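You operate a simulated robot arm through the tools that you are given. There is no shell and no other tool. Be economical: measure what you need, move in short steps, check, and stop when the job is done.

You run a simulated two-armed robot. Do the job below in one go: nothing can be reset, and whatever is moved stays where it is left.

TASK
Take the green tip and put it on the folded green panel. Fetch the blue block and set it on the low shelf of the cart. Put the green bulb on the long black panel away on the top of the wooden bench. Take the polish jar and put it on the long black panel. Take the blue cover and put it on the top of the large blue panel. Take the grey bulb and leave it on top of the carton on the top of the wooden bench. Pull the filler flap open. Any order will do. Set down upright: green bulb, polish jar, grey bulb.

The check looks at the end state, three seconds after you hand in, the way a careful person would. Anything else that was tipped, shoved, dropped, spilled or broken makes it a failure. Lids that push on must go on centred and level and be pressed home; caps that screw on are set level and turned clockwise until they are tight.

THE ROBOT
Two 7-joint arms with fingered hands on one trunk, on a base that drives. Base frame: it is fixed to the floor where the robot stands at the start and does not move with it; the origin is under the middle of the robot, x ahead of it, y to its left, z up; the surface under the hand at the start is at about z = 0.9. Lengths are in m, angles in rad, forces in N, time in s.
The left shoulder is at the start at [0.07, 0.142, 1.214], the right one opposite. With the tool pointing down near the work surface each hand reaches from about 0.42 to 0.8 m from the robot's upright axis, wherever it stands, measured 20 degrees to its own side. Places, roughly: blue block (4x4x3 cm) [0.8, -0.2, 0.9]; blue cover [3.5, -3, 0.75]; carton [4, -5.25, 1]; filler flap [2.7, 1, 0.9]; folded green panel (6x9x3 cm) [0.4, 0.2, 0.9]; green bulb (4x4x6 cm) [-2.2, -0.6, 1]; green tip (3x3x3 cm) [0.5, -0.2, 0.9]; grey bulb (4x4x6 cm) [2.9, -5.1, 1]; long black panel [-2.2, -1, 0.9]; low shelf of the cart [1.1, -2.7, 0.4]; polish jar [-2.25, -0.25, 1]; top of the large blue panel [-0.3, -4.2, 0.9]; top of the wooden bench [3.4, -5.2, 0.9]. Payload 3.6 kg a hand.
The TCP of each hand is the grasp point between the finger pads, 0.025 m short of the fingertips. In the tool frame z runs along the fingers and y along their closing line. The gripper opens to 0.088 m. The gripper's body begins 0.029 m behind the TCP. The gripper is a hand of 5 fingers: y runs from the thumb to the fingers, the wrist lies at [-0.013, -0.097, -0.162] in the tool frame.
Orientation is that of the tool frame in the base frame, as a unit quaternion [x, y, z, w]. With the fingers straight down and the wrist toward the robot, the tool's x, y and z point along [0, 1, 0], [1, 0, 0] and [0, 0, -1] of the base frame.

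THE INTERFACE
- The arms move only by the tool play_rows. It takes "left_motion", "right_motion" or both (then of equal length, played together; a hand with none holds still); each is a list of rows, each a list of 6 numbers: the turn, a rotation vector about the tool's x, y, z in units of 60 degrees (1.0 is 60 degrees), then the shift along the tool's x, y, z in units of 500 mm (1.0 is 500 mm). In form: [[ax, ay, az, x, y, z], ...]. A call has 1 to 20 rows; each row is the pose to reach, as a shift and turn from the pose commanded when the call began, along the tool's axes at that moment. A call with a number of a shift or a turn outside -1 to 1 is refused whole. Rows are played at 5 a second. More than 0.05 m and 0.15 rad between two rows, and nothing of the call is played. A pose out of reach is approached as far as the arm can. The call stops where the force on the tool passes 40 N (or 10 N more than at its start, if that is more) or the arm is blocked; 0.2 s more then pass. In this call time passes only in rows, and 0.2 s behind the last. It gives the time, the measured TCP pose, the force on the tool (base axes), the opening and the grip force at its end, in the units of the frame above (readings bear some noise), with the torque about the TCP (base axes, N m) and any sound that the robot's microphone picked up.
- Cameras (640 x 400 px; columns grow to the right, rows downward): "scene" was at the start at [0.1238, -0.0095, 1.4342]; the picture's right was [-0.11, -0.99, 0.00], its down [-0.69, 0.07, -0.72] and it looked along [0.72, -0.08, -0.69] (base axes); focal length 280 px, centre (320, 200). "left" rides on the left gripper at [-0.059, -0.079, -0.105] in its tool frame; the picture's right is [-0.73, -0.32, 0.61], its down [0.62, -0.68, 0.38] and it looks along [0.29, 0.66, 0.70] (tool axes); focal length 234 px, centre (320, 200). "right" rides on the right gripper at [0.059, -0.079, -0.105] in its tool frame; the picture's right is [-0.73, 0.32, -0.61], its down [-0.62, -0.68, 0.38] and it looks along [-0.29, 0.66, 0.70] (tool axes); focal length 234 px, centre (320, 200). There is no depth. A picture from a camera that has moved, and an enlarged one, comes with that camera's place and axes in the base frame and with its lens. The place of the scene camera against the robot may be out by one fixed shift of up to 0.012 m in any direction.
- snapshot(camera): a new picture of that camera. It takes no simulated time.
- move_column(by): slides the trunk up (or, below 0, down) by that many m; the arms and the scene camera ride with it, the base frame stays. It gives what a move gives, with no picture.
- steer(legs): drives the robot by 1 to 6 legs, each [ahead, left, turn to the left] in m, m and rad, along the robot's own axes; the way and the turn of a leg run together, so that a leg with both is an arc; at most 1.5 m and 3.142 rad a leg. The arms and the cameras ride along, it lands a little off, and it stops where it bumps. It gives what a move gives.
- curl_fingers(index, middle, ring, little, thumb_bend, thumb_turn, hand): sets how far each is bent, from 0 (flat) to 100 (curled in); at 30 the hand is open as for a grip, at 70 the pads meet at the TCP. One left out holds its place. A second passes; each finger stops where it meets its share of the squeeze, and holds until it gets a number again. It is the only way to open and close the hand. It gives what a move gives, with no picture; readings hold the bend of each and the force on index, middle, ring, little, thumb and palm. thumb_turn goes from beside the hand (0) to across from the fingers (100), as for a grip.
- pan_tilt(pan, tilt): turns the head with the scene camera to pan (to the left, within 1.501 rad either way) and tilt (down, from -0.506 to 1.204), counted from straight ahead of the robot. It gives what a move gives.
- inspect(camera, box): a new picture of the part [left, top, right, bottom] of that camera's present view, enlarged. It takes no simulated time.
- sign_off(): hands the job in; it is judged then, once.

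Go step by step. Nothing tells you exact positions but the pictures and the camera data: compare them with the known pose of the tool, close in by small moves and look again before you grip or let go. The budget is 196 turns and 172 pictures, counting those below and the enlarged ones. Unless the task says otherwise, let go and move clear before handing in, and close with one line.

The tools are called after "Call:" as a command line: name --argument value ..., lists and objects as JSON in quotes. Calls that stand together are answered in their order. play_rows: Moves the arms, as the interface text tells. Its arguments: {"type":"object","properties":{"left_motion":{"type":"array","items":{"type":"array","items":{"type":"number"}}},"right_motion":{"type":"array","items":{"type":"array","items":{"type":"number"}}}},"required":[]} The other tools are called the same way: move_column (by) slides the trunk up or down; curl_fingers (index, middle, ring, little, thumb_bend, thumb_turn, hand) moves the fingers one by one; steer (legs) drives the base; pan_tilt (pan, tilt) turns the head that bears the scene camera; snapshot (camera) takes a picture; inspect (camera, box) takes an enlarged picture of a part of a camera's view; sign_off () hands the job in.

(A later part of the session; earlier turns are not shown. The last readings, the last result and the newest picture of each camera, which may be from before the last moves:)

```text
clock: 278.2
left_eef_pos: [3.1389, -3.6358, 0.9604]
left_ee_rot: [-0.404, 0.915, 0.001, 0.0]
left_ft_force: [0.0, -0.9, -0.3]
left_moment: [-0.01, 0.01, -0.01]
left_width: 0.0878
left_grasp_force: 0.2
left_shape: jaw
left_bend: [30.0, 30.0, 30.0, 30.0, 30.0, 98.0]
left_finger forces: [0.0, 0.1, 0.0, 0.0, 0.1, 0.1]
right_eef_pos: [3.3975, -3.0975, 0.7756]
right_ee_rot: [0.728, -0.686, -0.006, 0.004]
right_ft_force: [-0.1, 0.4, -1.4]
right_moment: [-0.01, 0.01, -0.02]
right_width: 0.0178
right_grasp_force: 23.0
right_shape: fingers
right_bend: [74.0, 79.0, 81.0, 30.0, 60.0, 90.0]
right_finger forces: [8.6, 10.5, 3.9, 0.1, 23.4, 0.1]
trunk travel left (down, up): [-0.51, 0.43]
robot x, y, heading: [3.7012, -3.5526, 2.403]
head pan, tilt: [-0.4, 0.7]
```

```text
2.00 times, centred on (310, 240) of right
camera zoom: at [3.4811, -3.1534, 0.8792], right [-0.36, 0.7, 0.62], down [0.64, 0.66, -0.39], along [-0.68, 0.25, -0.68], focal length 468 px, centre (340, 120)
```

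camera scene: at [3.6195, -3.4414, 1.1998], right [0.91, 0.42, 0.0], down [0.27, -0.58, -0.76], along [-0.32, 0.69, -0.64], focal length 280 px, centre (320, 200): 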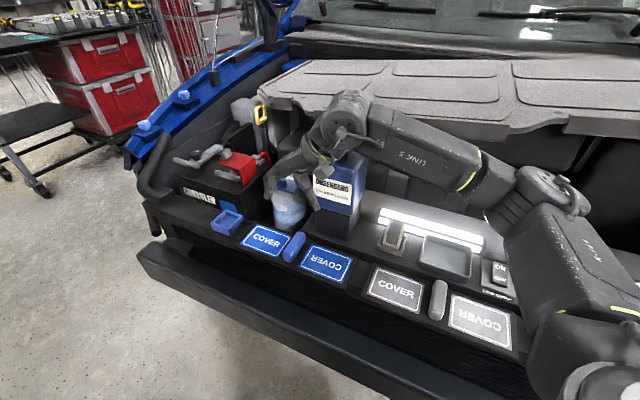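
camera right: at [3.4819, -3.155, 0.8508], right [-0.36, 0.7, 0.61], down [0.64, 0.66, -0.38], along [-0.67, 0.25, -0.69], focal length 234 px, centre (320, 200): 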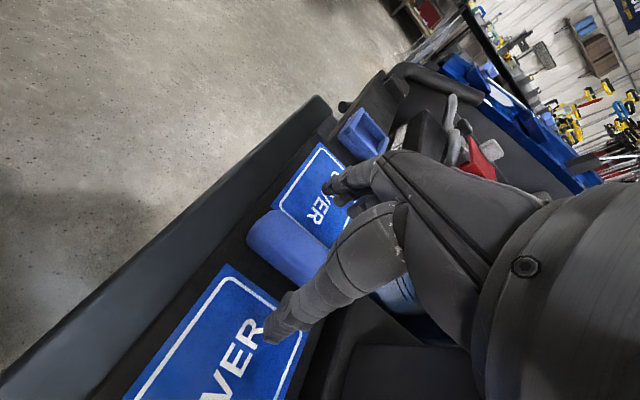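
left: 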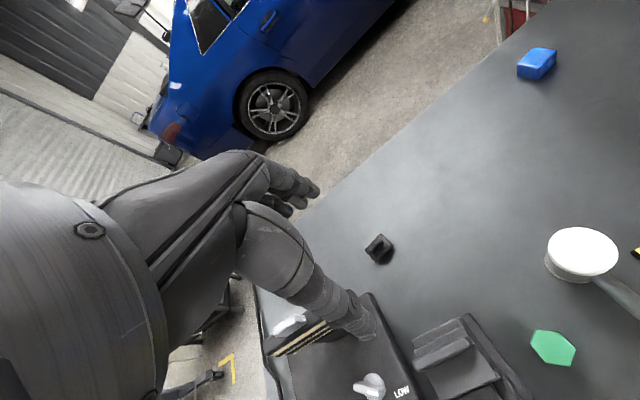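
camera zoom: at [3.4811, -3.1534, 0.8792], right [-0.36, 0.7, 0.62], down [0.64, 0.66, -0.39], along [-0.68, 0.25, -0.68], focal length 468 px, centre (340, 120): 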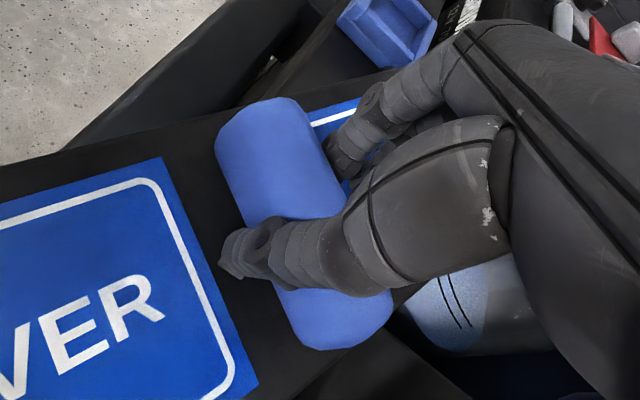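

Firmly held at 23 N; the cover turned a little in the grip. I'll draw it away from the bottles first, then raise it.

Call:
play_rows --right_motion '[[0, 0, 0, 0.05, 0, -0.02], [0, 0, 0, 0.1, 0, -0.05], [0, 0, 0, 0.15, 0, -0.1], [0, 0, 0, 0.2, 0, -0.16], [0, 0, 0, 0.22, 0, -0.24], [0, 0, 0, 0.22, 0, -0.33], [0, 0, 0, 0.22, 0, -0.42], [0, 0, 0, 0.22, 0, -0.5]]'

Call:
snapshot --camera "scene"

Call:
snapshot --camera "right"

```text
clock: 280.0
left_eef_pos: [3.1389, -3.6355, 0.9586]
left_ee_rot: [-0.404, 0.915, 0.002, 0.0]
left_ft_force: [-0.8, -0.3, 0.0]
left_moment: [0.02, 0.01, -0.01]
left_width: 0.0881
left_grasp_force: 0.1
left_shape: jaw
left_bend: [30.0, 30.0, 30.0, 30.0, 30.0, 98.0]
left_finger forces: [0.0, 0.1, 0.1, 0.0, 0.0, 0.1]
right_eef_pos: [3.4065, -3.2108, 1.0247]
right_ee_rot: [0.728, -0.686, -0.007, 0.004]
right_ft_force: [0.0, 0.8, -1.9]
right_moment: [0.04, 0.01, 0.03]
right_width: 0.0175
right_grasp_force: 23.0
right_shape: fingers
right_bend: [74.0, 79.0, 81.0, 30.0, 60.0, 90.0]
right_finger forces: [9.1, 9.5, 3.6, 0.1, 23.9, 0.1]
trunk travel left (down, up): [-0.51, 0.43]
robot x, y, heading: [3.7, -3.5526, 2.403]
head pan, tilt: [-0.4, 0.7]
```

```text
27 pictures are left
camera scene: at [3.6198, -3.4422, 1.1998], right [0.91, 0.42, 0.0], down [0.27, -0.58, -0.77], along [-0.32, 0.69, -0.64], focal length 280 px, centre (320, 200)
```

scene: 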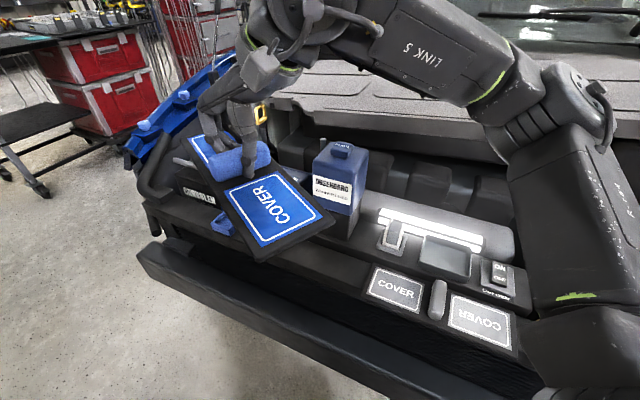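

```text
26 pictures are left
camera right: at [3.4901, -3.2653, 1.1277], right [-0.36, 0.7, 0.62], down [0.64, 0.66, -0.39], along [-0.68, 0.25, -0.68], focal length 234 px, centre (320, 200)
```

right: 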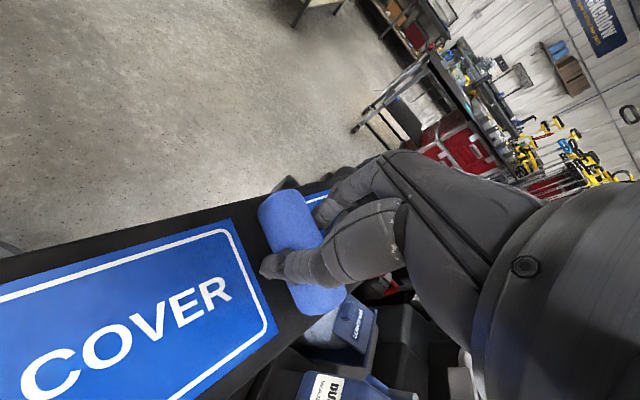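

The cover is held clear of the car. I'll raise the trunk and drive along the aisle back to the blue panel bench.

Call:
move_column --by 0.25

Call:
steer --legs '[[-0.25, 0, 0], [0, 0, 0.738], [0, -0.26, 0], [1.4, 0, 0], [1.4, 0, 0], [1.3, 0, 0]]'

Call:
steer --legs '[[0, 0, 1.57]]'

Call:
pan_tilt --pan 0.0 --tilt 0.75

Call:
snapshot --camera "scene"

```text
clock: 282.6
left_eef_pos: [3.1392, -3.6341, 1.2093]
left_ee_rot: [-0.404, 0.915, 0.001, -0.001]
left_ft_force: [0.0, -0.1, 0.2]
left_moment: [0.02, 0.0, 0.02]
left_width: 0.088
left_grasp_force: 0.0
left_shape: jaw
left_bend: [30.0, 30.0, 30.0, 30.0, 30.0, 98.0]
left_finger forces: [0.0, 0.1, 0.1, 0.1, 0.0, 0.1]
right_eef_pos: [3.4062, -3.2099, 1.2736]
right_ee_rot: [0.728, -0.686, -0.008, 0.004]
right_ft_force: [0.6, -0.3, -1.8]
right_moment: [0.03, 0.04, 0.02]
right_width: 0.0177
right_grasp_force: 22.7
right_shape: fingers
right_bend: [74.0, 79.0, 81.0, 30.0, 60.0, 90.0]
right_finger forces: [9.0, 9.6, 3.7, 0.1, 24.0, 0.0]
trunk travel left (down, up): [-0.76, 0.18]
robot x, y, heading: [3.6987, -3.5504, 2.408]
head pan, tilt: [-0.4, 0.7]
```

```text
clock: 307.1
left_eef_pos: [-0.5653, -3.9571, 1.2101]
left_ee_rot: [0.713, -0.701, 0.0, 0.0]
left_ft_force: [-0.2, 0.6, -0.6]
left_moment: [0.01, 0.03, -0.01]
left_width: 0.0875
left_grasp_force: 0.0
left_shape: jaw
left_bend: [30.0, 30.0, 30.0, 30.0, 30.0, 98.0]
left_finger forces: [0.1, 0.0, 0.1, 0.1, 0.0, 0.0]
right_eef_pos: [-0.6638, -3.4653, 1.2732]
right_ee_rot: [0.929, -0.369, -0.006, 0.007]
right_ft_force: [-0.4, 1.3, -1.4]
right_moment: [0.0, 0.04, -0.01]
right_width: 0.0175
right_grasp_force: 22.7
right_shape: fingers
right_bend: [74.0, 79.0, 81.0, 30.0, 60.0, 90.0]
right_finger forces: [9.0, 9.1, 3.5, 0.0, 23.2, 0.1]
trunk travel left (down, up): [-0.76, 0.18]
robot x, y, heading: [-0.2171, -3.5141, -3.13]
head pan, tilt: [-0.4, 0.7]
```

```text
clock: 311.4
left_eef_pos: [0.2331, -3.8603, 1.2102]
left_ee_rot: [1.0, 0.01, 0.0, 0.001]
left_ft_force: [-0.1, 0.7, -0.1]
left_moment: [-0.01, 0.01, -0.01]
left_width: 0.0881
left_grasp_force: 0.0
left_shape: jaw
left_bend: [30.0, 30.0, 30.0, 30.0, 30.0, 98.0]
left_finger forces: [0.0, 0.1, 0.1, 0.1, 0.0, 0.1]
right_eef_pos: [-0.2599, -3.961, 1.2732]
right_ee_rot: [0.917, 0.398, 0.0, 0.009]
right_ft_force: [0.7, -0.2, -1.9]
right_moment: [0.01, -0.03, 0.0]
right_width: 0.0175
right_grasp_force: 21.2
right_shape: fingers
right_bend: [74.0, 79.0, 81.0, 30.0, 60.0, 90.0]
right_finger forces: [8.8, 8.5, 3.1, 0.0, 21.7, 0.0]
trunk travel left (down, up): [-0.76, 0.18]
robot x, y, heading: [-0.2142, -3.5117, -1.55]
head pan, tilt: [-0.4, 0.7]
```

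```text
clock: 312.2
left_eef_pos: [0.2323, -3.8611, 1.2106]
left_ee_rot: [1.0, 0.01, 0.0, 0.001]
left_ft_force: [0.1, 0.8, -0.3]
left_moment: [0.01, -0.01, 0.02]
left_width: 0.0879
left_grasp_force: 0.1
left_shape: jaw
left_bend: [30.0, 30.0, 30.0, 30.0, 30.0, 98.0]
left_finger forces: [0.0, 0.1, 0.0, 0.0, 0.0, 0.1]
right_eef_pos: [-0.2603, -3.9622, 1.2736]
right_ee_rot: [0.917, 0.398, 0.0, 0.008]
right_ft_force: [0.1, -0.2, -0.6]
right_moment: [-0.01, -0.02, -0.01]
right_width: 0.0171
right_grasp_force: 20.9
right_shape: fingers
right_bend: [74.0, 79.0, 81.0, 30.0, 60.0, 90.0]
right_finger forces: [8.8, 8.5, 3.1, 0.0, 21.7, 0.0]
trunk travel left (down, up): [-0.76, 0.18]
robot x, y, heading: [-0.2176, -3.5124, -1.55]
head pan, tilt: [0.0, 0.75]
```

```text
25 pictures are left
camera scene: at [-0.2197, -3.6455, 1.4455], right [-1.0, -0.02, 0.0], down [-0.02, 0.68, -0.73], along [0.02, -0.73, -0.68], focal length 280 px, centre (320, 200)
```

scene: 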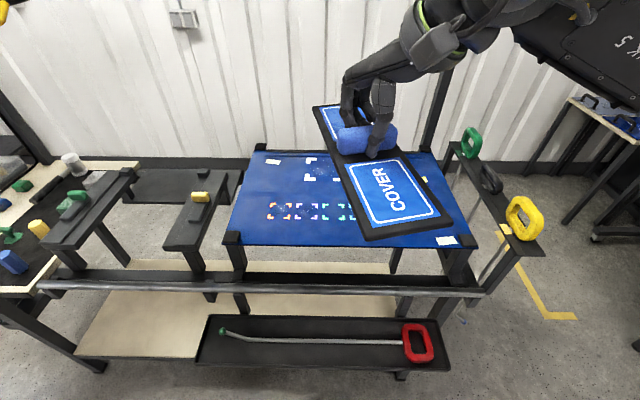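

The large blue panel spans about x -0.6 to 0.02 and y -4.49 to -4.07. I'll drive in 0.12, un-turn the hand while extending over the panel, and lower part way.

Call:
steer --legs '[[0.12, 0, -0.02]]'

Call:
play_rows --right_motion '[[0, 0, 0.1, -0.05, 0.014, 0.0], [0, 0, 0.2, -0.1, 0.028, 0.05], [0, 0, 0.3, -0.15, 0.043, 0.1], [0, 0, 0.4, -0.2, 0.057, 0.15], [0, 0, 0.5, -0.25, 0.072, 0.2], [0, 0, 0.6, -0.3, 0.086, 0.25], [0, 0, 0.7, -0.35, 0.1, 0.3], [0, 0, 0.77, -0.386, 0.114, 0.36], [0, 0, 0.77, -0.386, 0.114, 0.42]]'

Call:
snapshot --camera "scene"

```text
clock: 313.4
left_eef_pos: [0.2251, -3.9877, 1.2103]
left_ee_rot: [1.0, 0.001, 0.0, 0.002]
left_ft_force: [0.0, -0.6, -0.1]
left_moment: [-0.03, 0.02, 0.03]
left_width: 0.088
left_grasp_force: 0.1
left_shape: jaw
left_bend: [30.0, 30.0, 30.0, 30.0, 30.0, 98.0]
left_finger forces: [0.0, 0.0, 0.0, 0.0, 0.0, 0.1]
right_eef_pos: [-0.2671, -4.0772, 1.2744]
right_ee_rot: [0.922, 0.388, 0.001, 0.009]
right_ft_force: [0.1, 0.2, -1.6]
right_moment: [-0.01, 0.02, -0.01]
right_width: 0.017
right_grasp_force: 21.2
right_shape: fingers
right_bend: [74.0, 79.0, 81.0, 30.0, 60.0, 90.0]
right_finger forces: [8.9, 8.6, 3.1, 0.0, 21.7, 0.0]
trunk travel left (down, up): [-0.76, 0.18]
robot x, y, heading: [-0.212, -3.6273, -1.57]
head pan, tilt: [0.0, 0.75]
```

```text
clock: 315.4
left_eef_pos: [0.226, -3.9892, 1.2095]
left_ee_rot: [1.0, 0.0, 0.0, 0.001]
left_ft_force: [0.2, 0.2, 0.0]
left_moment: [-0.03, -0.01, 0.03]
left_width: 0.088
left_grasp_force: 0.1
left_shape: jaw
left_bend: [30.0, 30.0, 30.0, 30.0, 30.0, 98.0]
left_finger forces: [0.1, 0.0, 0.0, 0.0, 0.0, 0.0]
right_eef_pos: [-0.3595, -4.2597, 1.0654]
right_ee_rot: [1.0, -0.005, 0.004, 0.008]
right_ft_force: [0.3, 0.1, -2.2]
right_moment: [-0.01, 0.0, 0.02]
right_width: 0.0168
right_grasp_force: 21.4
right_shape: fingers
right_bend: [74.0, 80.0, 81.0, 30.0, 60.0, 90.0]
right_finger forces: [8.6, 8.9, 2.9, 0.0, 22.8, 0.0]
trunk travel left (down, up): [-0.76, 0.18]
robot x, y, heading: [-0.212, -3.6318, -1.568]
head pan, tilt: [0.0, 0.75]
```

```text
24 pictures are left
camera scene: at [-0.2214, -3.7646, 1.4455], right [-1.0, 0.0, 0.0], down [0.0, 0.68, -0.73], along [0.0, -0.73, -0.68], focal length 280 px, centre (320, 200)
```

scene: 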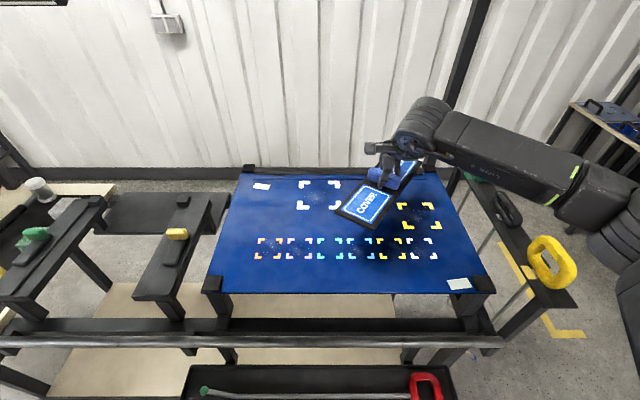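

The cover is over the panel, well inside its edges. Lowering it.

Call:
play_rows --right_motion '[[0, 0, 0, 0, 0, 0.08], [0, 0, 0, 0, 0, 0.15], [0, 0, 0, 0, 0, 0.2], [0, 0, 0, 0, 0, 0.225]]'

Call:
inspect --camera "scene" --box '[300, 120, 460, 280]'

```text
clock: 316.4
left_eef_pos: [0.2269, -3.9869, 1.2119]
left_ee_rot: [1.0, 0.0, 0.0, 0.002]
left_ft_force: [0.7, 0.2, 0.2]
left_moment: [0.0, 0.0, -0.02]
left_width: 0.0879
left_grasp_force: 0.0
left_shape: jaw
left_bend: [30.0, 30.0, 30.0, 30.0, 30.0, 98.0]
left_finger forces: [0.0, 0.0, 0.0, 0.0, 0.1, 0.0]
right_eef_pos: [-0.3591, -4.2596, 0.9558]
right_ee_rot: [1.0, -0.005, 0.005, 0.011]
right_ft_force: [-1.8, -5.2, 12.3]
right_moment: [0.33, -0.13, 0.06]
right_width: 0.017
right_grasp_force: 28.2
right_shape: fingers
right_bend: [74.0, 80.0, 81.0, 30.0, 60.0, 90.0]
right_finger forces: [9.4, 10.4, 3.8, 0.0, 33.7, 0.0]
trunk travel left (down, up): [-0.76, 0.18]
robot x, y, heading: [-0.2107, -3.6311, -1.569]
head pan, tilt: [0.0, 0.75]
```

```text
2.50 times, centred on (380, 200) of scene
camera zoom: at [-0.221, -3.7612, 1.4462], right [-1.0, 0.0, 0.0], down [0.0, 0.68, -0.73], along [0.0, -0.73, -0.68], focal length 700 px, centre (170, 200)
```

zoom: 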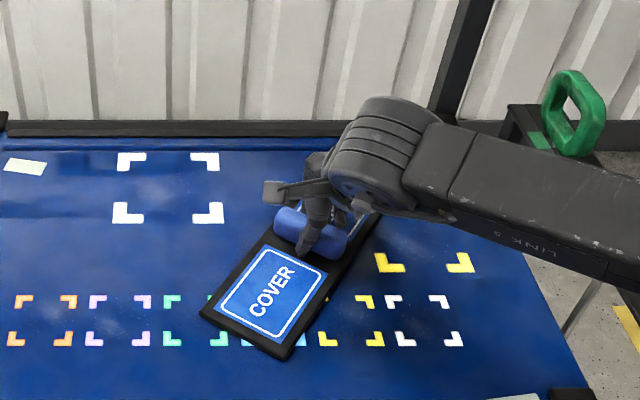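

The cover has touched down. I'll open the fingers step by step and rise.

Call:
curl_fingers --hand "right" --index 52 --middle 52 --ring 52 --thumb_bend 48

Call:
play_rows --right_motion '[[0, 0, 0, 0, 0, -0.03], [0, 0, 0, 0, 0, -0.1], [0, 0, 0, 0, 0, -0.18], [0, 0, 0, 0, 0, -0.27], [0, 0, 0, 0, 0, -0.36]]'

Call:
curl_fingers --hand "right" --index 30 --middle 30 --ring 30 --thumb_bend 30 --thumb_turn 98

Call:
inspect --camera "scene" --box '[300, 120, 460, 280]'

```text
clock: 317.4
left_eef_pos: [0.2288, -3.9853, 1.2084]
left_ee_rot: [1.0, 0.0, -0.001, 0.003]
left_ft_force: [-0.3, -0.4, -0.2]
left_moment: [0.02, 0.0, -0.01]
left_width: 0.0881
left_grasp_force: 0.3
left_shape: jaw
left_bend: [30.0, 30.0, 30.0, 30.0, 30.0, 98.0]
left_finger forces: [0.0, 0.1, 0.1, 0.0, 0.0, 0.0]
right_eef_pos: [-0.3553, -4.2579, 0.9562]
right_ee_rot: [1.0, -0.004, 0.003, 0.009]
right_ft_force: [8.2, -2.6, 28.9]
right_moment: [0.42, -0.38, -0.18]
right_width: 0.0356
right_grasp_force: 15.1
right_shape: fingers
right_bend: [52.0, 53.0, 52.0, 30.0, 54.0, 92.0]
right_finger forces: [0.0, 5.5, 0.0, 0.0, 25.1, 0.1]
trunk travel left (down, up): [-0.76, 0.18]
robot x, y, heading: [-0.2117, -3.6298, -1.57]
head pan, tilt: [0.0, 0.75]
```

```text
clock: 318.6
left_eef_pos: [0.2276, -3.988, 1.2106]
left_ee_rot: [1.0, -0.001, 0.0, 0.001]
left_ft_force: [0.0, 0.2, 0.0]
left_moment: [-0.01, 0.0, -0.01]
left_width: 0.0881
left_grasp_force: 0.1
left_shape: jaw
left_bend: [30.0, 30.0, 30.0, 30.0, 30.0, 98.0]
left_finger forces: [0.0, 0.0, 0.1, 0.0, 0.0, 0.1]
right_eef_pos: [-0.3598, -4.2571, 1.1331]
right_ee_rot: [1.0, -0.004, 0.003, 0.007]
right_ft_force: [1.0, 0.0, 0.4]
right_moment: [0.01, -0.01, 0.01]
right_width: 0.0415
right_grasp_force: 0.1
right_shape: fingers
right_bend: [52.0, 52.0, 52.0, 30.0, 48.0, 97.0]
right_finger forces: [0.1, 0.0, 0.0, 0.0, 0.0, 0.1]
trunk travel left (down, up): [-0.76, 0.18]
robot x, y, heading: [-0.2152, -3.6321, -1.568]
head pan, tilt: [0.0, 0.75]
```

```text
clock: 319.6
left_eef_pos: [0.2269, -3.9892, 1.2089]
left_ee_rot: [1.0, 0.0, 0.001, 0.001]
left_ft_force: [0.2, -0.9, 0.2]
left_moment: [-0.03, -0.02, 0.0]
left_width: 0.088
left_grasp_force: 0.1
left_shape: jaw
left_bend: [30.0, 30.0, 30.0, 30.0, 30.0, 98.0]
left_finger forces: [0.1, 0.0, 0.1, 0.0, 0.0, 0.0]
right_eef_pos: [-0.3602, -4.2577, 1.1323]
right_ee_rot: [1.0, -0.004, 0.004, 0.006]
right_ft_force: [0.0, 0.4, 0.8]
right_moment: [0.02, -0.02, -0.02]
right_width: 0.0846
right_grasp_force: 0.2
right_shape: fingers
right_bend: [30.0, 30.0, 30.0, 30.0, 30.0, 96.0]
right_finger forces: [0.1, 0.0, 0.0, 0.0, 0.0, 0.0]
trunk travel left (down, up): [-0.76, 0.18]
robot x, y, heading: [-0.2156, -3.6315, -1.565]
head pan, tilt: [0.0, 0.75]
```

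```text
2.50 times, centred on (380, 200) of scene
camera zoom: at [-0.221, -3.764, 1.4455], right [-1.0, 0.0, 0.0], down [0.0, 0.68, -0.73], along [0.0, -0.73, -0.68], focal length 700 px, centre (170, 200)
```

zoom: 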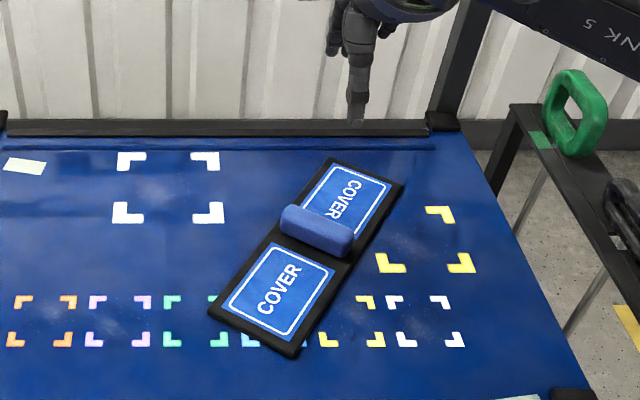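

The blue cover lies flat on the blue panel. Last is the filler flap near [2.7, 1.0] on the car's side; I'll retract and drive round the main table's left end.

Call:
play_rows --right_motion '[[0, 0, 0, 0, -0.09, -0.02], [0, 0, 0, 0, -0.18, -0.04], [0, 0, 0, 0, -0.27, -0.06], [0, 0, 0, 0, -0.36, -0.06]]'

Call:
steer --legs '[[-0.15, 0, 0], [0, 0, 1.57], [0, 0, 1.57], [0, 0.3, 0], [1.45, 0, 0], [1.45, 0, 0]]'

Call:
steer --legs '[[1.4, 0, 0], [0.3, 0, 0], [0, 0, -1.57], [1.3, 0, 0]]'

Call:
pan_tilt --pan 0.0 --tilt 0.4

Call:
snapshot --camera "scene"

```text
clock: 320.6
left_eef_pos: [0.2256, -3.9874, 1.2103]
left_ee_rot: [1.0, -0.001, 0.0, 0.002]
left_ft_force: [0.1, 0.8, 0.0]
left_moment: [-0.04, -0.01, -0.02]
left_width: 0.088
left_grasp_force: 0.1
left_shape: jaw
left_bend: [30.0, 30.0, 30.0, 30.0, 30.0, 98.0]
left_finger forces: [0.0, 0.1, 0.1, 0.1, 0.1, 0.0]
right_eef_pos: [-0.3589, -4.0779, 1.1583]
right_ee_rot: [1.0, -0.004, 0.005, 0.007]
right_ft_force: [-0.1, 1.0, 0.9]
right_moment: [-0.01, 0.01, 0.01]
right_width: 0.0845
right_grasp_force: 0.1
right_shape: fingers
right_bend: [30.0, 30.0, 30.0, 30.0, 30.0, 96.0]
right_finger forces: [0.1, 0.1, 0.0, 0.0, 0.0, 0.0]
trunk travel left (down, up): [-0.76, 0.18]
robot x, y, heading: [-0.2114, -3.629, -1.565]
head pan, tilt: [0.0, 0.75]
```

```text
clock: 345.0
left_eef_pos: [-1.0464, -0.2535, 1.2104]
left_ee_rot: [-0.018, 1.0, 0.0, 0.0]
left_ft_force: [0.5, -0.5, -0.3]
left_moment: [-0.01, -0.01, -0.01]
left_width: 0.0878
left_grasp_force: 0.1
left_shape: jaw
left_bend: [30.0, 30.0, 30.0, 30.0, 30.0, 98.0]
left_finger forces: [0.1, 0.0, 0.0, 0.0, 0.1, 0.0]
right_eef_pos: [-0.4643, -0.1424, 1.1582]
right_ee_rot: [-0.014, 1.0, 0.006, -0.004]
right_ft_force: [-0.9, 0.4, -0.9]
right_moment: [0.01, 0.0, -0.02]
right_width: 0.0848
right_grasp_force: 0.0
right_shape: fingers
right_bend: [30.0, 30.0, 30.0, 30.0, 30.0, 96.0]
right_finger forces: [0.0, 0.0, 0.0, 0.0, 0.1, 0.0]
trunk travel left (down, up): [-0.76, 0.18]
robot x, y, heading: [-0.5942, -0.5974, 1.611]
head pan, tilt: [0.0, 0.75]
```

```text
clock: 363.5
left_eef_pos: [1.026, 1.5415, 1.2108]
left_ee_rot: [0.701, 0.713, 0.001, 0.001]
left_ft_force: [0.2, 0.8, 0.1]
left_moment: [0.02, 0.01, 0.0]
left_width: 0.0877
left_grasp_force: 0.1
left_shape: jaw
left_bend: [30.0, 30.0, 30.0, 30.0, 30.0, 98.0]
left_finger forces: [0.0, 0.1, 0.0, 0.0, 0.1, 0.0]
right_eef_pos: [1.1273, 0.9586, 1.159]
right_ee_rot: [0.704, 0.71, 0.008, 0.002]
right_ft_force: [0.4, 0.5, -0.2]
right_moment: [0.02, -0.03, 0.03]
right_width: 0.0851
right_grasp_force: 0.0
right_shape: fingers
right_bend: [30.0, 30.0, 30.0, 30.0, 30.0, 96.0]
right_finger forces: [0.0, 0.1, 0.0, 0.0, 0.0, 0.1]
trunk travel left (down, up): [-0.76, 0.18]
robot x, y, heading: [0.6744, 1.0938, 0.022]
head pan, tilt: [0.0, 0.75]
```

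```text
clock: 364.3
left_eef_pos: [1.0249, 1.5421, 1.2097]
left_ee_rot: [0.701, 0.713, 0.0, 0.0]
left_ft_force: [0.2, -0.1, 0.0]
left_moment: [-0.01, -0.01, 0.0]
left_width: 0.088
left_grasp_force: 0.0
left_shape: jaw
left_bend: [30.0, 30.0, 30.0, 30.0, 30.0, 98.0]
left_finger forces: [0.0, 0.0, 0.1, 0.0, 0.1, 0.1]
right_eef_pos: [1.1275, 0.9582, 1.158]
right_ee_rot: [0.704, 0.711, 0.009, 0.002]
right_ft_force: [0.9, -0.5, -0.6]
right_moment: [0.02, 0.0, 0.02]
right_width: 0.0848
right_grasp_force: 0.0
right_shape: fingers
right_bend: [30.0, 30.0, 30.0, 30.0, 30.0, 96.0]
right_finger forces: [0.1, 0.1, 0.0, 0.1, 0.0, 0.0]
trunk travel left (down, up): [-0.76, 0.18]
robot x, y, heading: [0.6743, 1.0991, 0.017]
head pan, tilt: [0.0, 0.4]
```

```text
21 pictures are left
camera scene: at [0.8092, 1.0991, 1.4766], right [0.02, -1.0, 0.0], down [-0.39, -0.01, -0.92], along [0.92, 0.02, -0.39], focal length 280 px, centre (320, 200)
```

scene: 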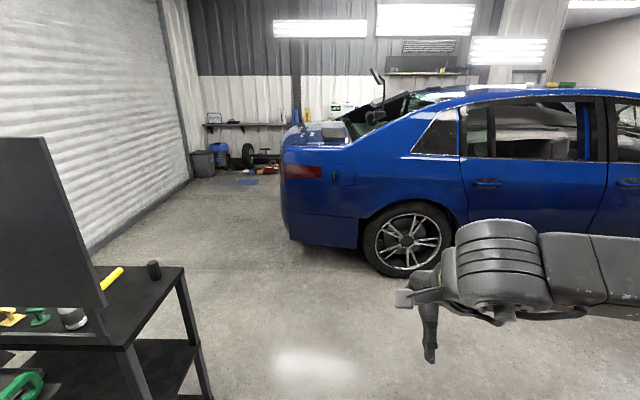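

The car's rear quarter is ahead, and the flap should be near pixel (338, 175). I'll enlarge it.

Call:
inspect --camera "scene" --box '[300, 140, 380, 200]'

```text
6.67 times, centred on (340, 170) of scene
camera zoom: at [0.8092, 1.0991, 1.4766], right [0.02, -1.0, 0.0], down [-0.39, -0.01, -0.92], along [0.92, 0.02, -0.39], focal length 1866 px, centre (187, 400)
```

zoom: 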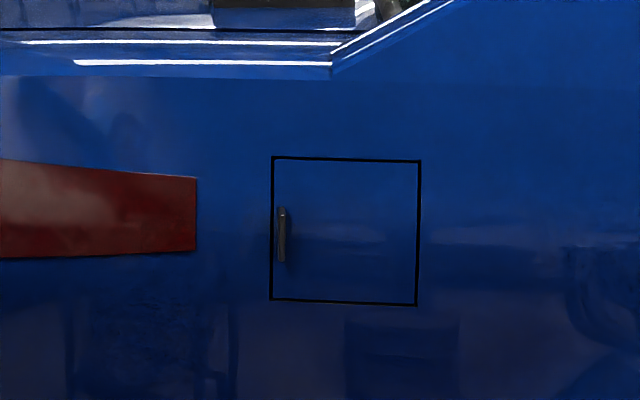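

The flap is a 16 cm square with a vertical pull bar at its left edge, at about [2.70, 1.04, 0.865], hinged at the right. I'll turn the hand to point forward, closing sideways, in two stages.

Call:
play_rows --right_motion '[[-0.072, -0.072, -0.072, 0, 0.04, 0], [-0.144, -0.144, -0.144, 0, 0.08, 0], [-0.216, -0.216, -0.216, 0, 0.12, 0], [-0.288, -0.288, -0.288, 0, 0.16, 0], [-0.36, -0.36, -0.36, 0, 0.2, 0], [-0.432, -0.432, -0.432, 0, 0.24, 0], [-0.505, -0.505, -0.505, 0, 0.28, 0], [-0.577, -0.577, -0.577, 0, 0.32, 0]]'

Call:
play_rows --right_motion '[[-0.072, -0.072, -0.072, 0, 0, 0], [-0.144, -0.144, -0.144, 0, 0, 0], [-0.216, -0.216, -0.216, 0, 0, 0], [-0.288, -0.288, -0.288, 0, 0, 0], [-0.36, -0.36, -0.36, 0, 0, 0], [-0.432, -0.432, -0.432, 0, 0, 0], [-0.505, -0.505, -0.505, 0, 0, 0], [-0.577, -0.577, -0.577, 0, 0, 0]]'

```text
clock: 366.1
left_eef_pos: [1.026, 1.5428, 1.2107]
left_ee_rot: [0.701, 0.713, 0.001, 0.001]
left_ft_force: [0.5, 0.1, 0.5]
left_moment: [0.01, 0.0, 0.01]
left_width: 0.088
left_grasp_force: 0.0
left_shape: jaw
left_bend: [30.0, 30.0, 30.0, 30.0, 30.0, 98.0]
left_finger forces: [0.0, 0.1, 0.0, 0.0, 0.1, 0.0]
right_eef_pos: [1.2879, 0.9601, 1.1612]
right_ee_rot: [0.405, 0.816, 0.009, 0.413]
right_ft_force: [1.2, 0.3, -0.6]
right_moment: [0.01, -0.01, 0.01]
right_width: 0.0845
right_grasp_force: 0.0
right_shape: fingers
right_bend: [30.0, 30.0, 30.0, 30.0, 30.0, 96.0]
right_finger forces: [0.0, 0.0, 0.0, 0.0, 0.0, 0.1]
trunk travel left (down, up): [-0.76, 0.18]
robot x, y, heading: [0.6738, 1.0944, 0.016]
head pan, tilt: [0.0, 0.4]
```

```text
clock: 367.9
left_eef_pos: [1.0257, 1.5456, 1.2093]
left_ee_rot: [0.701, 0.713, -0.001, 0.001]
left_ft_force: [-1.2, -0.4, -0.5]
left_moment: [-0.04, 0.0, 0.0]
left_width: 0.0878
left_grasp_force: 0.1
left_shape: jaw
left_bend: [30.0, 30.0, 30.0, 30.0, 30.0, 98.0]
left_finger forces: [0.0, 0.0, 0.0, 0.0, 0.0, 0.1]
right_eef_pos: [1.2358, 0.8713, 1.3141]
right_ee_rot: [0.004, 0.724, 0.004, 0.69]
right_ft_force: [-0.7, -0.1, 1.9]
right_moment: [-0.05, 0.06, -0.04]
right_width: 0.0853
right_grasp_force: 0.1
right_shape: fingers
right_bend: [30.0, 30.0, 30.0, 30.0, 30.0, 96.0]
right_finger forces: [0.0, 0.0, 0.0, 0.0, 0.1, 0.0]
right hand out of reach, approached as far as the arm can: row 2, 3, 4, 5, 6, 7, 8
trunk travel left (down, up): [-0.76, 0.18]
robot x, y, heading: [0.6754, 1.0998, 0.024]
head pan, tilt: [0.0, 0.4]
```

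The hand now points forward with the right closing line, so I'll keep this arm pose and position it with base and trunk. Driving up beside the car.

Call:
steer --legs '[[0, -0.14, -0.02], [1.2, 0, 0], [0, 0.3, 0]]'

Call:
move_column --by -0.4

Call:
pan_tilt --pan -0.15 --tilt 0.2

Call:
snapshot --camera "scene"

Call:
snapshot --camera "right"

```text
clock: 376.7
left_eef_pos: [2.2959, 1.6734, 1.2114]
left_ee_rot: [0.713, 0.701, 0.001, 0.0]
left_ft_force: [0.3, 0.2, 0.0]
left_moment: [0.02, -0.04, -0.02]
left_width: 0.0881
left_grasp_force: 0.0
left_shape: jaw
left_bend: [30.0, 30.0, 30.0, 30.0, 30.0, 98.0]
left_finger forces: [0.1, 0.1, 0.1, 0.0, 0.0, 0.0]
right_eef_pos: [2.4776, 0.9916, 1.3159]
right_ee_rot: [0.018, 0.722, -0.007, 0.692]
right_ft_force: [-0.2, -0.4, 0.1]
right_moment: [-0.04, -0.01, 0.02]
right_width: 0.0848
right_grasp_force: 0.0
right_shape: fingers
right_bend: [30.0, 30.0, 30.0, 30.0, 30.0, 96.0]
right_finger forces: [0.0, 0.0, 0.0, 0.1, 0.0, 0.0]
trunk travel left (down, up): [-0.76, 0.18]
robot x, y, heading: [1.922, 1.241, -0.016]
head pan, tilt: [0.0, 0.4]
```

```text
clock: 380.6
left_eef_pos: [2.2947, 1.6745, 0.8103]
left_ee_rot: [0.713, 0.701, 0.0, 0.001]
left_ft_force: [-0.2, -0.3, -0.9]
left_moment: [0.03, -0.03, 0.01]
left_width: 0.0879
left_grasp_force: 0.2
left_shape: jaw
left_bend: [30.0, 30.0, 30.0, 30.0, 30.0, 98.0]
left_finger forces: [0.0, 0.1, 0.0, 0.0, 0.0, 0.0]
right_eef_pos: [2.4785, 0.9935, 0.916]
right_ee_rot: [0.018, 0.722, -0.008, 0.692]
right_ft_force: [-0.1, 0.7, 0.4]
right_moment: [0.03, 0.03, -0.01]
right_width: 0.085
right_grasp_force: 0.1
right_shape: fingers
right_bend: [30.0, 30.0, 30.0, 30.0, 30.0, 96.0]
right_finger forces: [0.1, 0.1, 0.1, 0.0, 0.0, 0.0]
trunk travel left (down, up): [-0.36, 0.58]
robot x, y, heading: [1.926, 1.2451, -0.018]
head pan, tilt: [0.0, 0.4]
```

```text
clock: 381.3
left_eef_pos: [2.2947, 1.6745, 0.8102]
left_ee_rot: [0.714, 0.7, 0.001, 0.001]
left_ft_force: [1.1, -0.4, -0.8]
left_moment: [0.02, -0.02, 0.02]
left_width: 0.0878
left_grasp_force: 0.1
left_shape: jaw
left_bend: [30.0, 30.0, 30.0, 30.0, 30.0, 98.0]
left_finger forces: [0.1, 0.0, 0.0, 0.0, 0.0, 0.0]
right_eef_pos: [2.4786, 0.9921, 0.9164]
right_ee_rot: [0.018, 0.723, -0.007, 0.691]
right_ft_force: [0.0, -0.4, 0.5]
right_moment: [0.02, 0.01, -0.03]
right_width: 0.0848
right_grasp_force: 0.0
right_shape: fingers
right_bend: [30.0, 30.0, 30.0, 30.0, 30.0, 96.0]
right_finger forces: [0.0, 0.1, 0.0, 0.0, 0.0, 0.0]
trunk travel left (down, up): [-0.36, 0.58]
robot x, y, heading: [1.9269, 1.2433, -0.02]
head pan, tilt: [-0.15, 0.201]
```

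```text
19 pictures are left
camera scene: at [2.0614, 1.2257, 1.0951], right [-0.17, -0.99, 0.0], down [-0.2, 0.03, -0.98], along [0.97, -0.16, -0.2], focal length 280 px, centre (320, 200)
```

scene: 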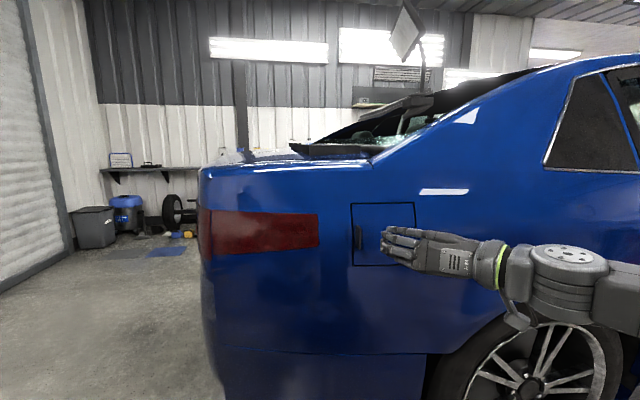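

```text
18 pictures are left
camera right: at [2.3682, 0.9185, 0.8613], right [-0.56, 0.33, 0.76], down [0.38, -0.7, 0.6], along [0.73, 0.63, 0.27], focal length 234 px, centre (320, 200)
```

right: 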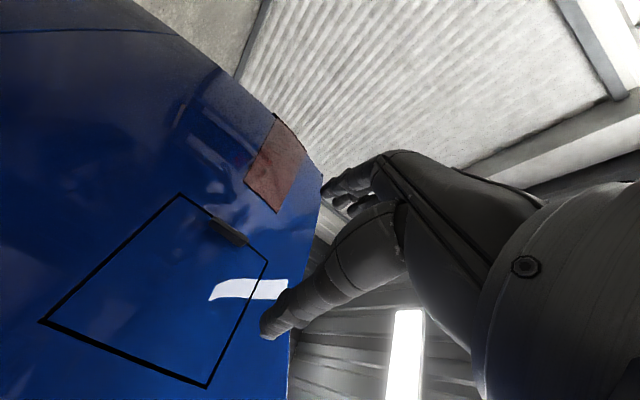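

The handle is at about [2.654, 1.034, 0.879], with the car's skin about 2.4 cm behind it. I'll lower 4 cm and drive the hand towards it.

Call:
move_column --by -0.037

Call:
steer --legs '[[0.125, 0.034, 0.018]]'

Call:
snapshot --camera "right"

Call:
inspect --camera "scene" --box '[310, 160, 470, 300]'

```text
clock: 382.1
left_eef_pos: [2.2953, 1.6745, 0.7723]
left_ee_rot: [0.714, 0.7, 0.0, 0.0]
left_ft_force: [0.3, -0.4, -0.4]
left_moment: [0.02, 0.04, -0.01]
left_width: 0.0879
left_grasp_force: 0.1
left_shape: jaw
left_bend: [30.0, 30.0, 30.0, 30.0, 30.0, 98.0]
left_finger forces: [0.0, 0.1, 0.0, 0.0, 0.1, 0.0]
right_eef_pos: [2.4776, 0.9929, 0.8797]
right_ee_rot: [0.019, 0.722, -0.008, 0.691]
right_ft_force: [-0.2, 0.9, -0.6]
right_moment: [0.02, -0.01, 0.01]
right_width: 0.0855
right_grasp_force: 0.0
right_shape: fingers
right_bend: [30.0, 30.0, 30.0, 30.0, 30.0, 96.0]
right_finger forces: [0.1, 0.0, 0.0, 0.1, 0.1, 0.0]
trunk travel left (down, up): [-0.323, 0.617]
robot x, y, heading: [1.9303, 1.2435, -0.018]
head pan, tilt: [-0.15, 0.201]
```

```text
clock: 383.4
left_eef_pos: [2.4118, 1.7137, 0.7719]
left_ee_rot: [0.707, 0.707, -0.001, 0.0]
left_ft_force: [0.0, 0.4, -0.6]
left_moment: [0.01, -0.06, 0.02]
left_width: 0.0878
left_grasp_force: 0.1
left_shape: jaw
left_bend: [30.0, 30.0, 30.0, 30.0, 30.0, 98.0]
left_finger forces: [0.0, 0.1, 0.0, 0.0, 0.0, 0.1]
right_eef_pos: [2.6101, 1.0368, 0.8787]
right_ee_rot: [0.01, 0.723, -0.001, 0.691]
right_ft_force: [0.3, 0.7, 0.0]
right_moment: [-0.03, 0.0, 0.03]
right_width: 0.085
right_grasp_force: 0.0
right_shape: fingers
right_bend: [30.0, 30.0, 30.0, 30.0, 30.0, 96.0]
right_finger forces: [0.0, 0.0, 0.1, 0.0, 0.0, 0.0]
trunk travel left (down, up): [-0.323, 0.617]
robot x, y, heading: [2.056, 1.2785, 0.002]
head pan, tilt: [-0.15, 0.201]
```

```text
17 pictures are left
camera right: at [2.5002, 0.9595, 0.824], right [-0.57, 0.32, 0.76], down [0.4, -0.7, 0.6], along [0.72, 0.64, 0.27], focal length 234 px, centre (320, 200)
```

right: 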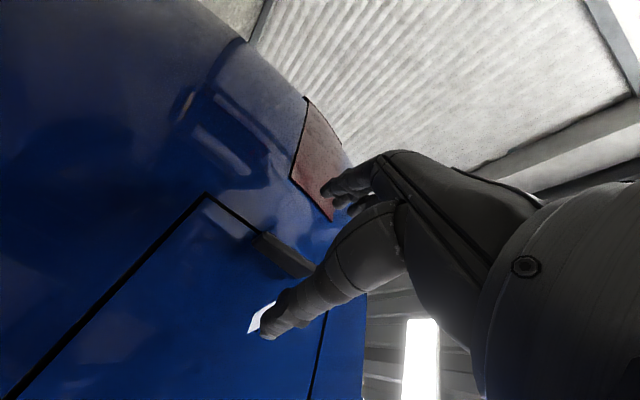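

```text
2.86 times, centred on (390, 230) of scene
camera zoom: at [2.1878, 1.261, 1.058], right [-0.15, -0.99, 0.0], down [-0.2, 0.03, -0.98], along [0.97, -0.15, -0.2], focal length 800 px, centre (120, 114)
```

zoom: 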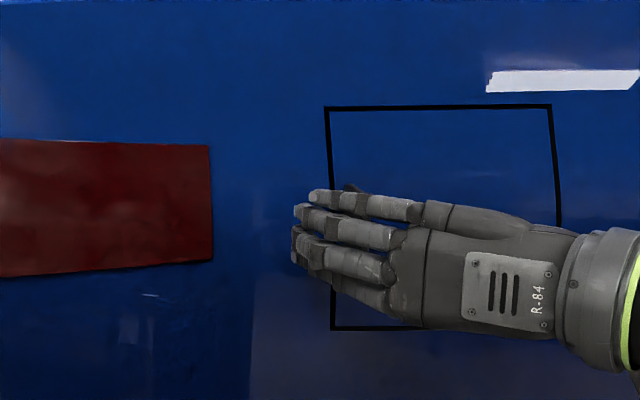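

The handle is 4.4 cm ahead, centred between thumb and fingers. I'll advance with the arm.

Call:
play_rows --right_motion '[[0, 0, 0, 0, -0.004, 0.03], [0, 0, 0, 0, -0.008, 0.06], [0, 0, 0, 0, -0.01, 0.07]]'

Call:
snapshot --camera "right"

```text
clock: 384.2
left_eef_pos: [2.4118, 1.7143, 0.7722]
left_ee_rot: [0.707, 0.707, 0.001, 0.0]
left_ft_force: [-0.1, -0.3, -0.3]
left_moment: [0.0, -0.01, 0.0]
left_width: 0.0877
left_grasp_force: 0.1
left_shape: jaw
left_bend: [30.0, 30.0, 30.0, 30.0, 30.0, 98.0]
left_finger forces: [0.0, 0.1, 0.1, 0.1, 0.0, 0.0]
right_eef_pos: [2.6429, 1.0305, 0.8803]
right_ee_rot: [0.012, 0.725, -0.002, 0.689]
right_ft_force: [-0.2, -0.4, -0.2]
right_moment: [-0.01, -0.03, 0.02]
right_width: 0.0852
right_grasp_force: 0.0
right_shape: fingers
right_bend: [30.0, 30.0, 30.0, 30.0, 30.0, 96.0]
right_finger forces: [0.0, 0.0, 0.0, 0.1, 0.1, 0.1]
right hand out of reach, approached as far as the arm can: row 3
trunk travel left (down, up): [-0.323, 0.617]
robot x, y, heading: [2.0541, 1.2752, 0.002]
head pan, tilt: [-0.15, 0.201]
```

```text
15 pictures are left
camera right: at [2.5337, 0.9531, 0.8265], right [-0.56, 0.32, 0.76], down [0.4, -0.7, 0.59], along [0.72, 0.64, 0.26], focal length 234 px, centre (320, 200)
```

right: 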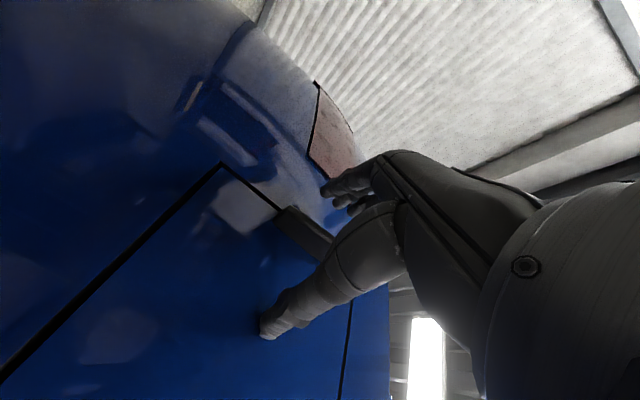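

The bar is at the grasp point. Closing the fingers.

Call:
curl_fingers --hand "right" --index 78 --middle 78 --ring 78 --thumb_bend 76

Call:
inspect --camera "right" --box '[200, 140, 420, 340]'

```text
clock: 385.2
left_eef_pos: [2.4102, 1.7183, 0.7713]
left_ee_rot: [0.708, 0.707, 0.0, 0.002]
left_ft_force: [-0.6, 0.2, 0.0]
left_moment: [0.02, -0.01, -0.02]
left_width: 0.088
left_grasp_force: 0.0
left_shape: jaw
left_bend: [30.0, 30.0, 30.0, 30.0, 30.0, 98.0]
left_finger forces: [0.1, 0.1, 0.0, 0.1, 0.1, 0.0]
right_eef_pos: [2.6425, 1.0361, 0.8827]
right_ee_rot: [0.008, 0.725, -0.002, 0.689]
right_ft_force: [-0.8, 24.7, 1.7]
right_moment: [-0.29, 0.04, 0.31]
right_width: 0.0001
right_grasp_force: 19.7
right_shape: fingers
right_bend: [75.0, 74.0, 73.0, 30.0, 72.0, 100.0]
right_finger forces: [10.3, 10.0, 11.2, 0.1, 7.0, 0.2]
trunk travel left (down, up): [-0.323, 0.617]
robot x, y, heading: [2.0547, 1.2739, 0.002]
head pan, tilt: [-0.15, 0.201]
```

```text
2.00 times, centred on (310, 240) of right
camera zoom: at [2.5335, 0.958, 0.8282], right [-0.56, 0.32, 0.76], down [0.41, -0.69, 0.6], along [0.72, 0.64, 0.26], focal length 468 px, centre (340, 120)
```

zoom: 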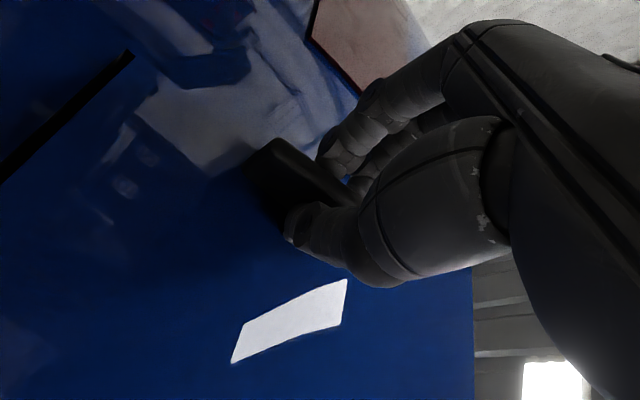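

All fingers hold the bar. I'll pull along the opening arc in small steps.

Call:
play_rows --right_motion '[[-0.04, 0, 0, 0, -0.002, -0.031], [-0.09, 0, 0, 0, -0.006, -0.061], [-0.14, 0, 0, 0, -0.014, -0.091], [-0.19, 0, 0, 0, -0.025, -0.12]]'

Call:
inspect --camera "scene" --box '[310, 160, 470, 300]'

```text
clock: 386.2
left_eef_pos: [2.4126, 1.712, 0.7735]
left_ee_rot: [0.707, 0.707, 0.001, -0.001]
left_ft_force: [0.1, 0.8, -0.1]
left_moment: [-0.01, -0.03, -0.01]
left_width: 0.088
left_grasp_force: 0.0
left_shape: jaw
left_bend: [30.0, 30.0, 30.0, 30.0, 30.0, 98.0]
left_finger forces: [0.0, 0.1, 0.1, 0.1, 0.1, 0.0]
right_eef_pos: [2.6012, 1.0356, 0.8902]
right_ee_rot: [-0.055, 0.719, 0.07, 0.689]
right_ft_force: [1.5, -7.4, -3.9]
right_moment: [-0.07, 0.06, -0.19]
right_width: 0.0016
right_grasp_force: 9.9
right_shape: fingers
right_bend: [77.0, 77.0, 76.0, 30.0, 65.0, 98.0]
right_finger forces: [2.7, 2.3, 1.2, 0.0, 13.7, 0.1]
right hand out of reach, approached as far as the arm can: row 2, 3, 4
trunk travel left (down, up): [-0.323, 0.617]
robot x, y, heading: [2.0551, 1.2722, 0.003]
head pan, tilt: [-0.15, 0.201]
```

```text
2.86 times, centred on (390, 230) of scene
camera zoom: at [2.1878, 1.2585, 1.0578], right [-0.15, -0.99, 0.0], down [-0.2, 0.03, -0.98], along [0.97, -0.15, -0.2], focal length 800 px, centre (120, 114)
```

zoom: 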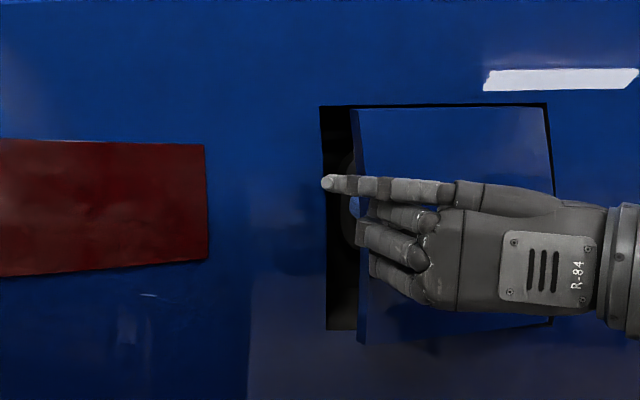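

The flap is coming open. I'll continue the arc with small base moves.

Call:
steer --legs '[[-0.03, -0.012, 0], [-0.03, -0.023, 0]]'

Call:
inspect --camera "scene" --box '[310, 160, 470, 300]'

```text
clock: 387.5
left_eef_pos: [2.3541, 1.6763, 0.7738]
left_ee_rot: [0.707, 0.707, 0.001, -0.001]
left_ft_force: [-0.1, 0.3, 0.1]
left_moment: [0.02, -0.02, -0.01]
left_width: 0.088
left_grasp_force: 0.1
left_shape: jaw
left_bend: [30.0, 30.0, 30.0, 30.0, 30.0, 98.0]
left_finger forces: [0.1, 0.0, 0.0, 0.0, 0.1, 0.0]
right_eef_pos: [2.543, 1.0024, 0.8911]
right_ee_rot: [-0.056, 0.719, 0.073, 0.689]
right_ft_force: [13.0, -10.9, 1.9]
right_moment: [-0.04, -0.04, 0.02]
right_width: 0.0043
right_grasp_force: 7.1
right_shape: fingers
right_bend: [78.0, 78.0, 77.0, 30.0, 59.0, 100.0]
right_finger forces: [0.8, 0.1, 0.0, 0.1, 14.1, 0.0]
trunk travel left (down, up): [-0.323, 0.617]
robot x, y, heading: [1.995, 1.2378, 0.002]
head pan, tilt: [-0.15, 0.201]
```

```text
2.86 times, centred on (390, 230) of scene
camera zoom: at [2.1296, 1.2232, 1.0579], right [-0.15, -0.99, 0.0], down [-0.2, 0.03, -0.98], along [0.97, -0.14, -0.2], focal length 800 px, centre (120, 114)
```

zoom: 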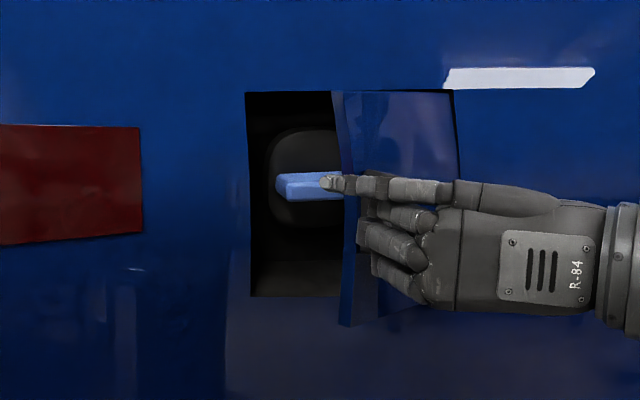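

About 45° open. Continuing the arc, now mostly sideways.

Call:
steer --legs '[[-0.022, -0.032, 0], [-0.01, -0.038, 0]]'

Call:
inspect --camera "scene" --box '[310, 160, 470, 300]'

```text
clock: 388.8
left_eef_pos: [2.3208, 1.6069, 0.7744]
left_ee_rot: [0.707, 0.707, 0.001, 0.0]
left_ft_force: [0.4, -0.4, -0.9]
left_moment: [-0.01, -0.02, 0.0]
left_width: 0.0878
left_grasp_force: 0.2
left_shape: jaw
left_bend: [30.0, 30.0, 30.0, 30.0, 30.0, 98.0]
left_finger forces: [0.0, 0.0, 0.0, 0.1, 0.0, 0.0]
right_eef_pos: [2.5085, 0.9331, 0.8915]
right_ee_rot: [-0.057, 0.718, 0.072, 0.69]
right_ft_force: [0.8, 0.1, -0.1]
right_moment: [-0.02, -0.02, 0.01]
right_width: 0.0
right_grasp_force: 0.0
right_shape: fingers
right_bend: [78.0, 78.0, 77.0, 30.0, 68.0, 100.0]
right_finger forces: [0.0, 0.0, 0.1, 0.0, 0.0, 0.1]
trunk travel left (down, up): [-0.323, 0.617]
robot x, y, heading: [1.9599, 1.1701, 0.007]
head pan, tilt: [-0.15, 0.201]
```

```text
2.86 times, centred on (390, 230) of scene
camera zoom: at [2.0958, 1.1547, 1.0582], right [-0.15, -0.99, 0.0], down [-0.2, 0.03, -0.98], along [0.97, -0.14, -0.2], focal length 800 px, centre (120, 114)
```

zoom: 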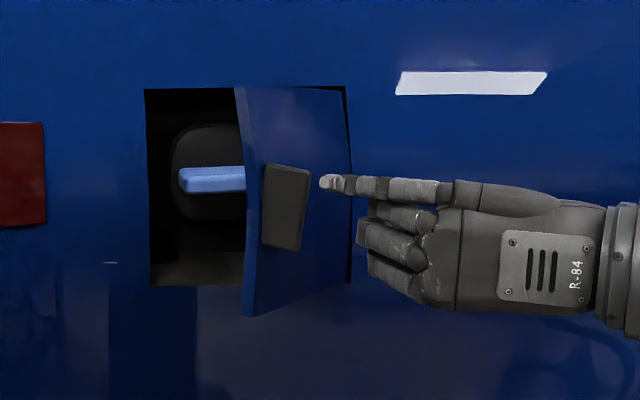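

The grip slipped off at about 45° open. I'll bring the hand round to the free edge's inner side and sweep the flap wider.

Call:
steer --legs '[[-0.1, 0, 0], [0, 0.2, -0.005], [0.185, 0, 0]]'

Call:
inspect --camera "scene" --box '[310, 140, 510, 300]'

```text
clock: 392.3
left_eef_pos: [2.4086, 1.8075, 0.772]
left_ee_rot: [0.709, 0.705, 0.0, 0.0]
left_ft_force: [0.1, 0.0, -0.3]
left_moment: [-0.01, 0.03, 0.02]
left_width: 0.088
left_grasp_force: 0.1
left_shape: jaw
left_bend: [30.0, 30.0, 30.0, 30.0, 30.0, 98.0]
left_finger forces: [0.0, 0.1, 0.0, 0.0, 0.1, 0.1]
right_eef_pos: [2.594, 1.1314, 0.8917]
right_ee_rot: [-0.054, 0.719, 0.07, 0.69]
right_ft_force: [0.0, -0.6, -0.1]
right_moment: [0.01, -0.03, 0.0]
right_width: 0.0
right_grasp_force: 0.2
right_shape: fingers
right_bend: [78.0, 78.0, 77.0, 30.0, 69.0, 100.0]
right_finger forces: [0.0, 0.0, 0.0, 0.1, 0.0, 0.0]
trunk travel left (down, up): [-0.323, 0.617]
robot x, y, heading: [2.0482, 1.37, -0.005]
head pan, tilt: [-0.15, 0.201]
```

```text
2.50 times, centred on (410, 220) of scene
camera zoom: at [2.1819, 1.3555, 1.0581], right [-0.15, -0.99, 0.0], down [-0.2, 0.03, -0.98], along [0.97, -0.15, -0.2], focal length 700 px, centre (95, 150)
```

zoom: 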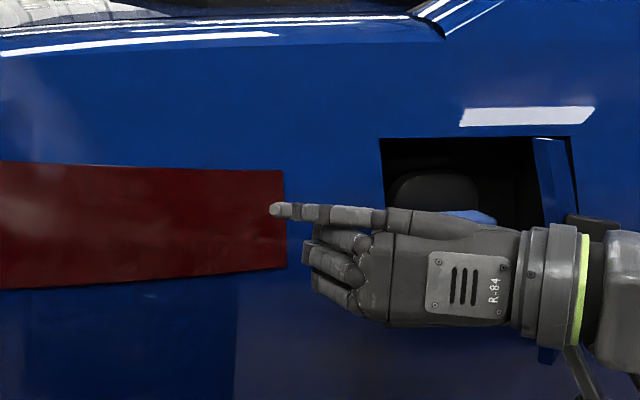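

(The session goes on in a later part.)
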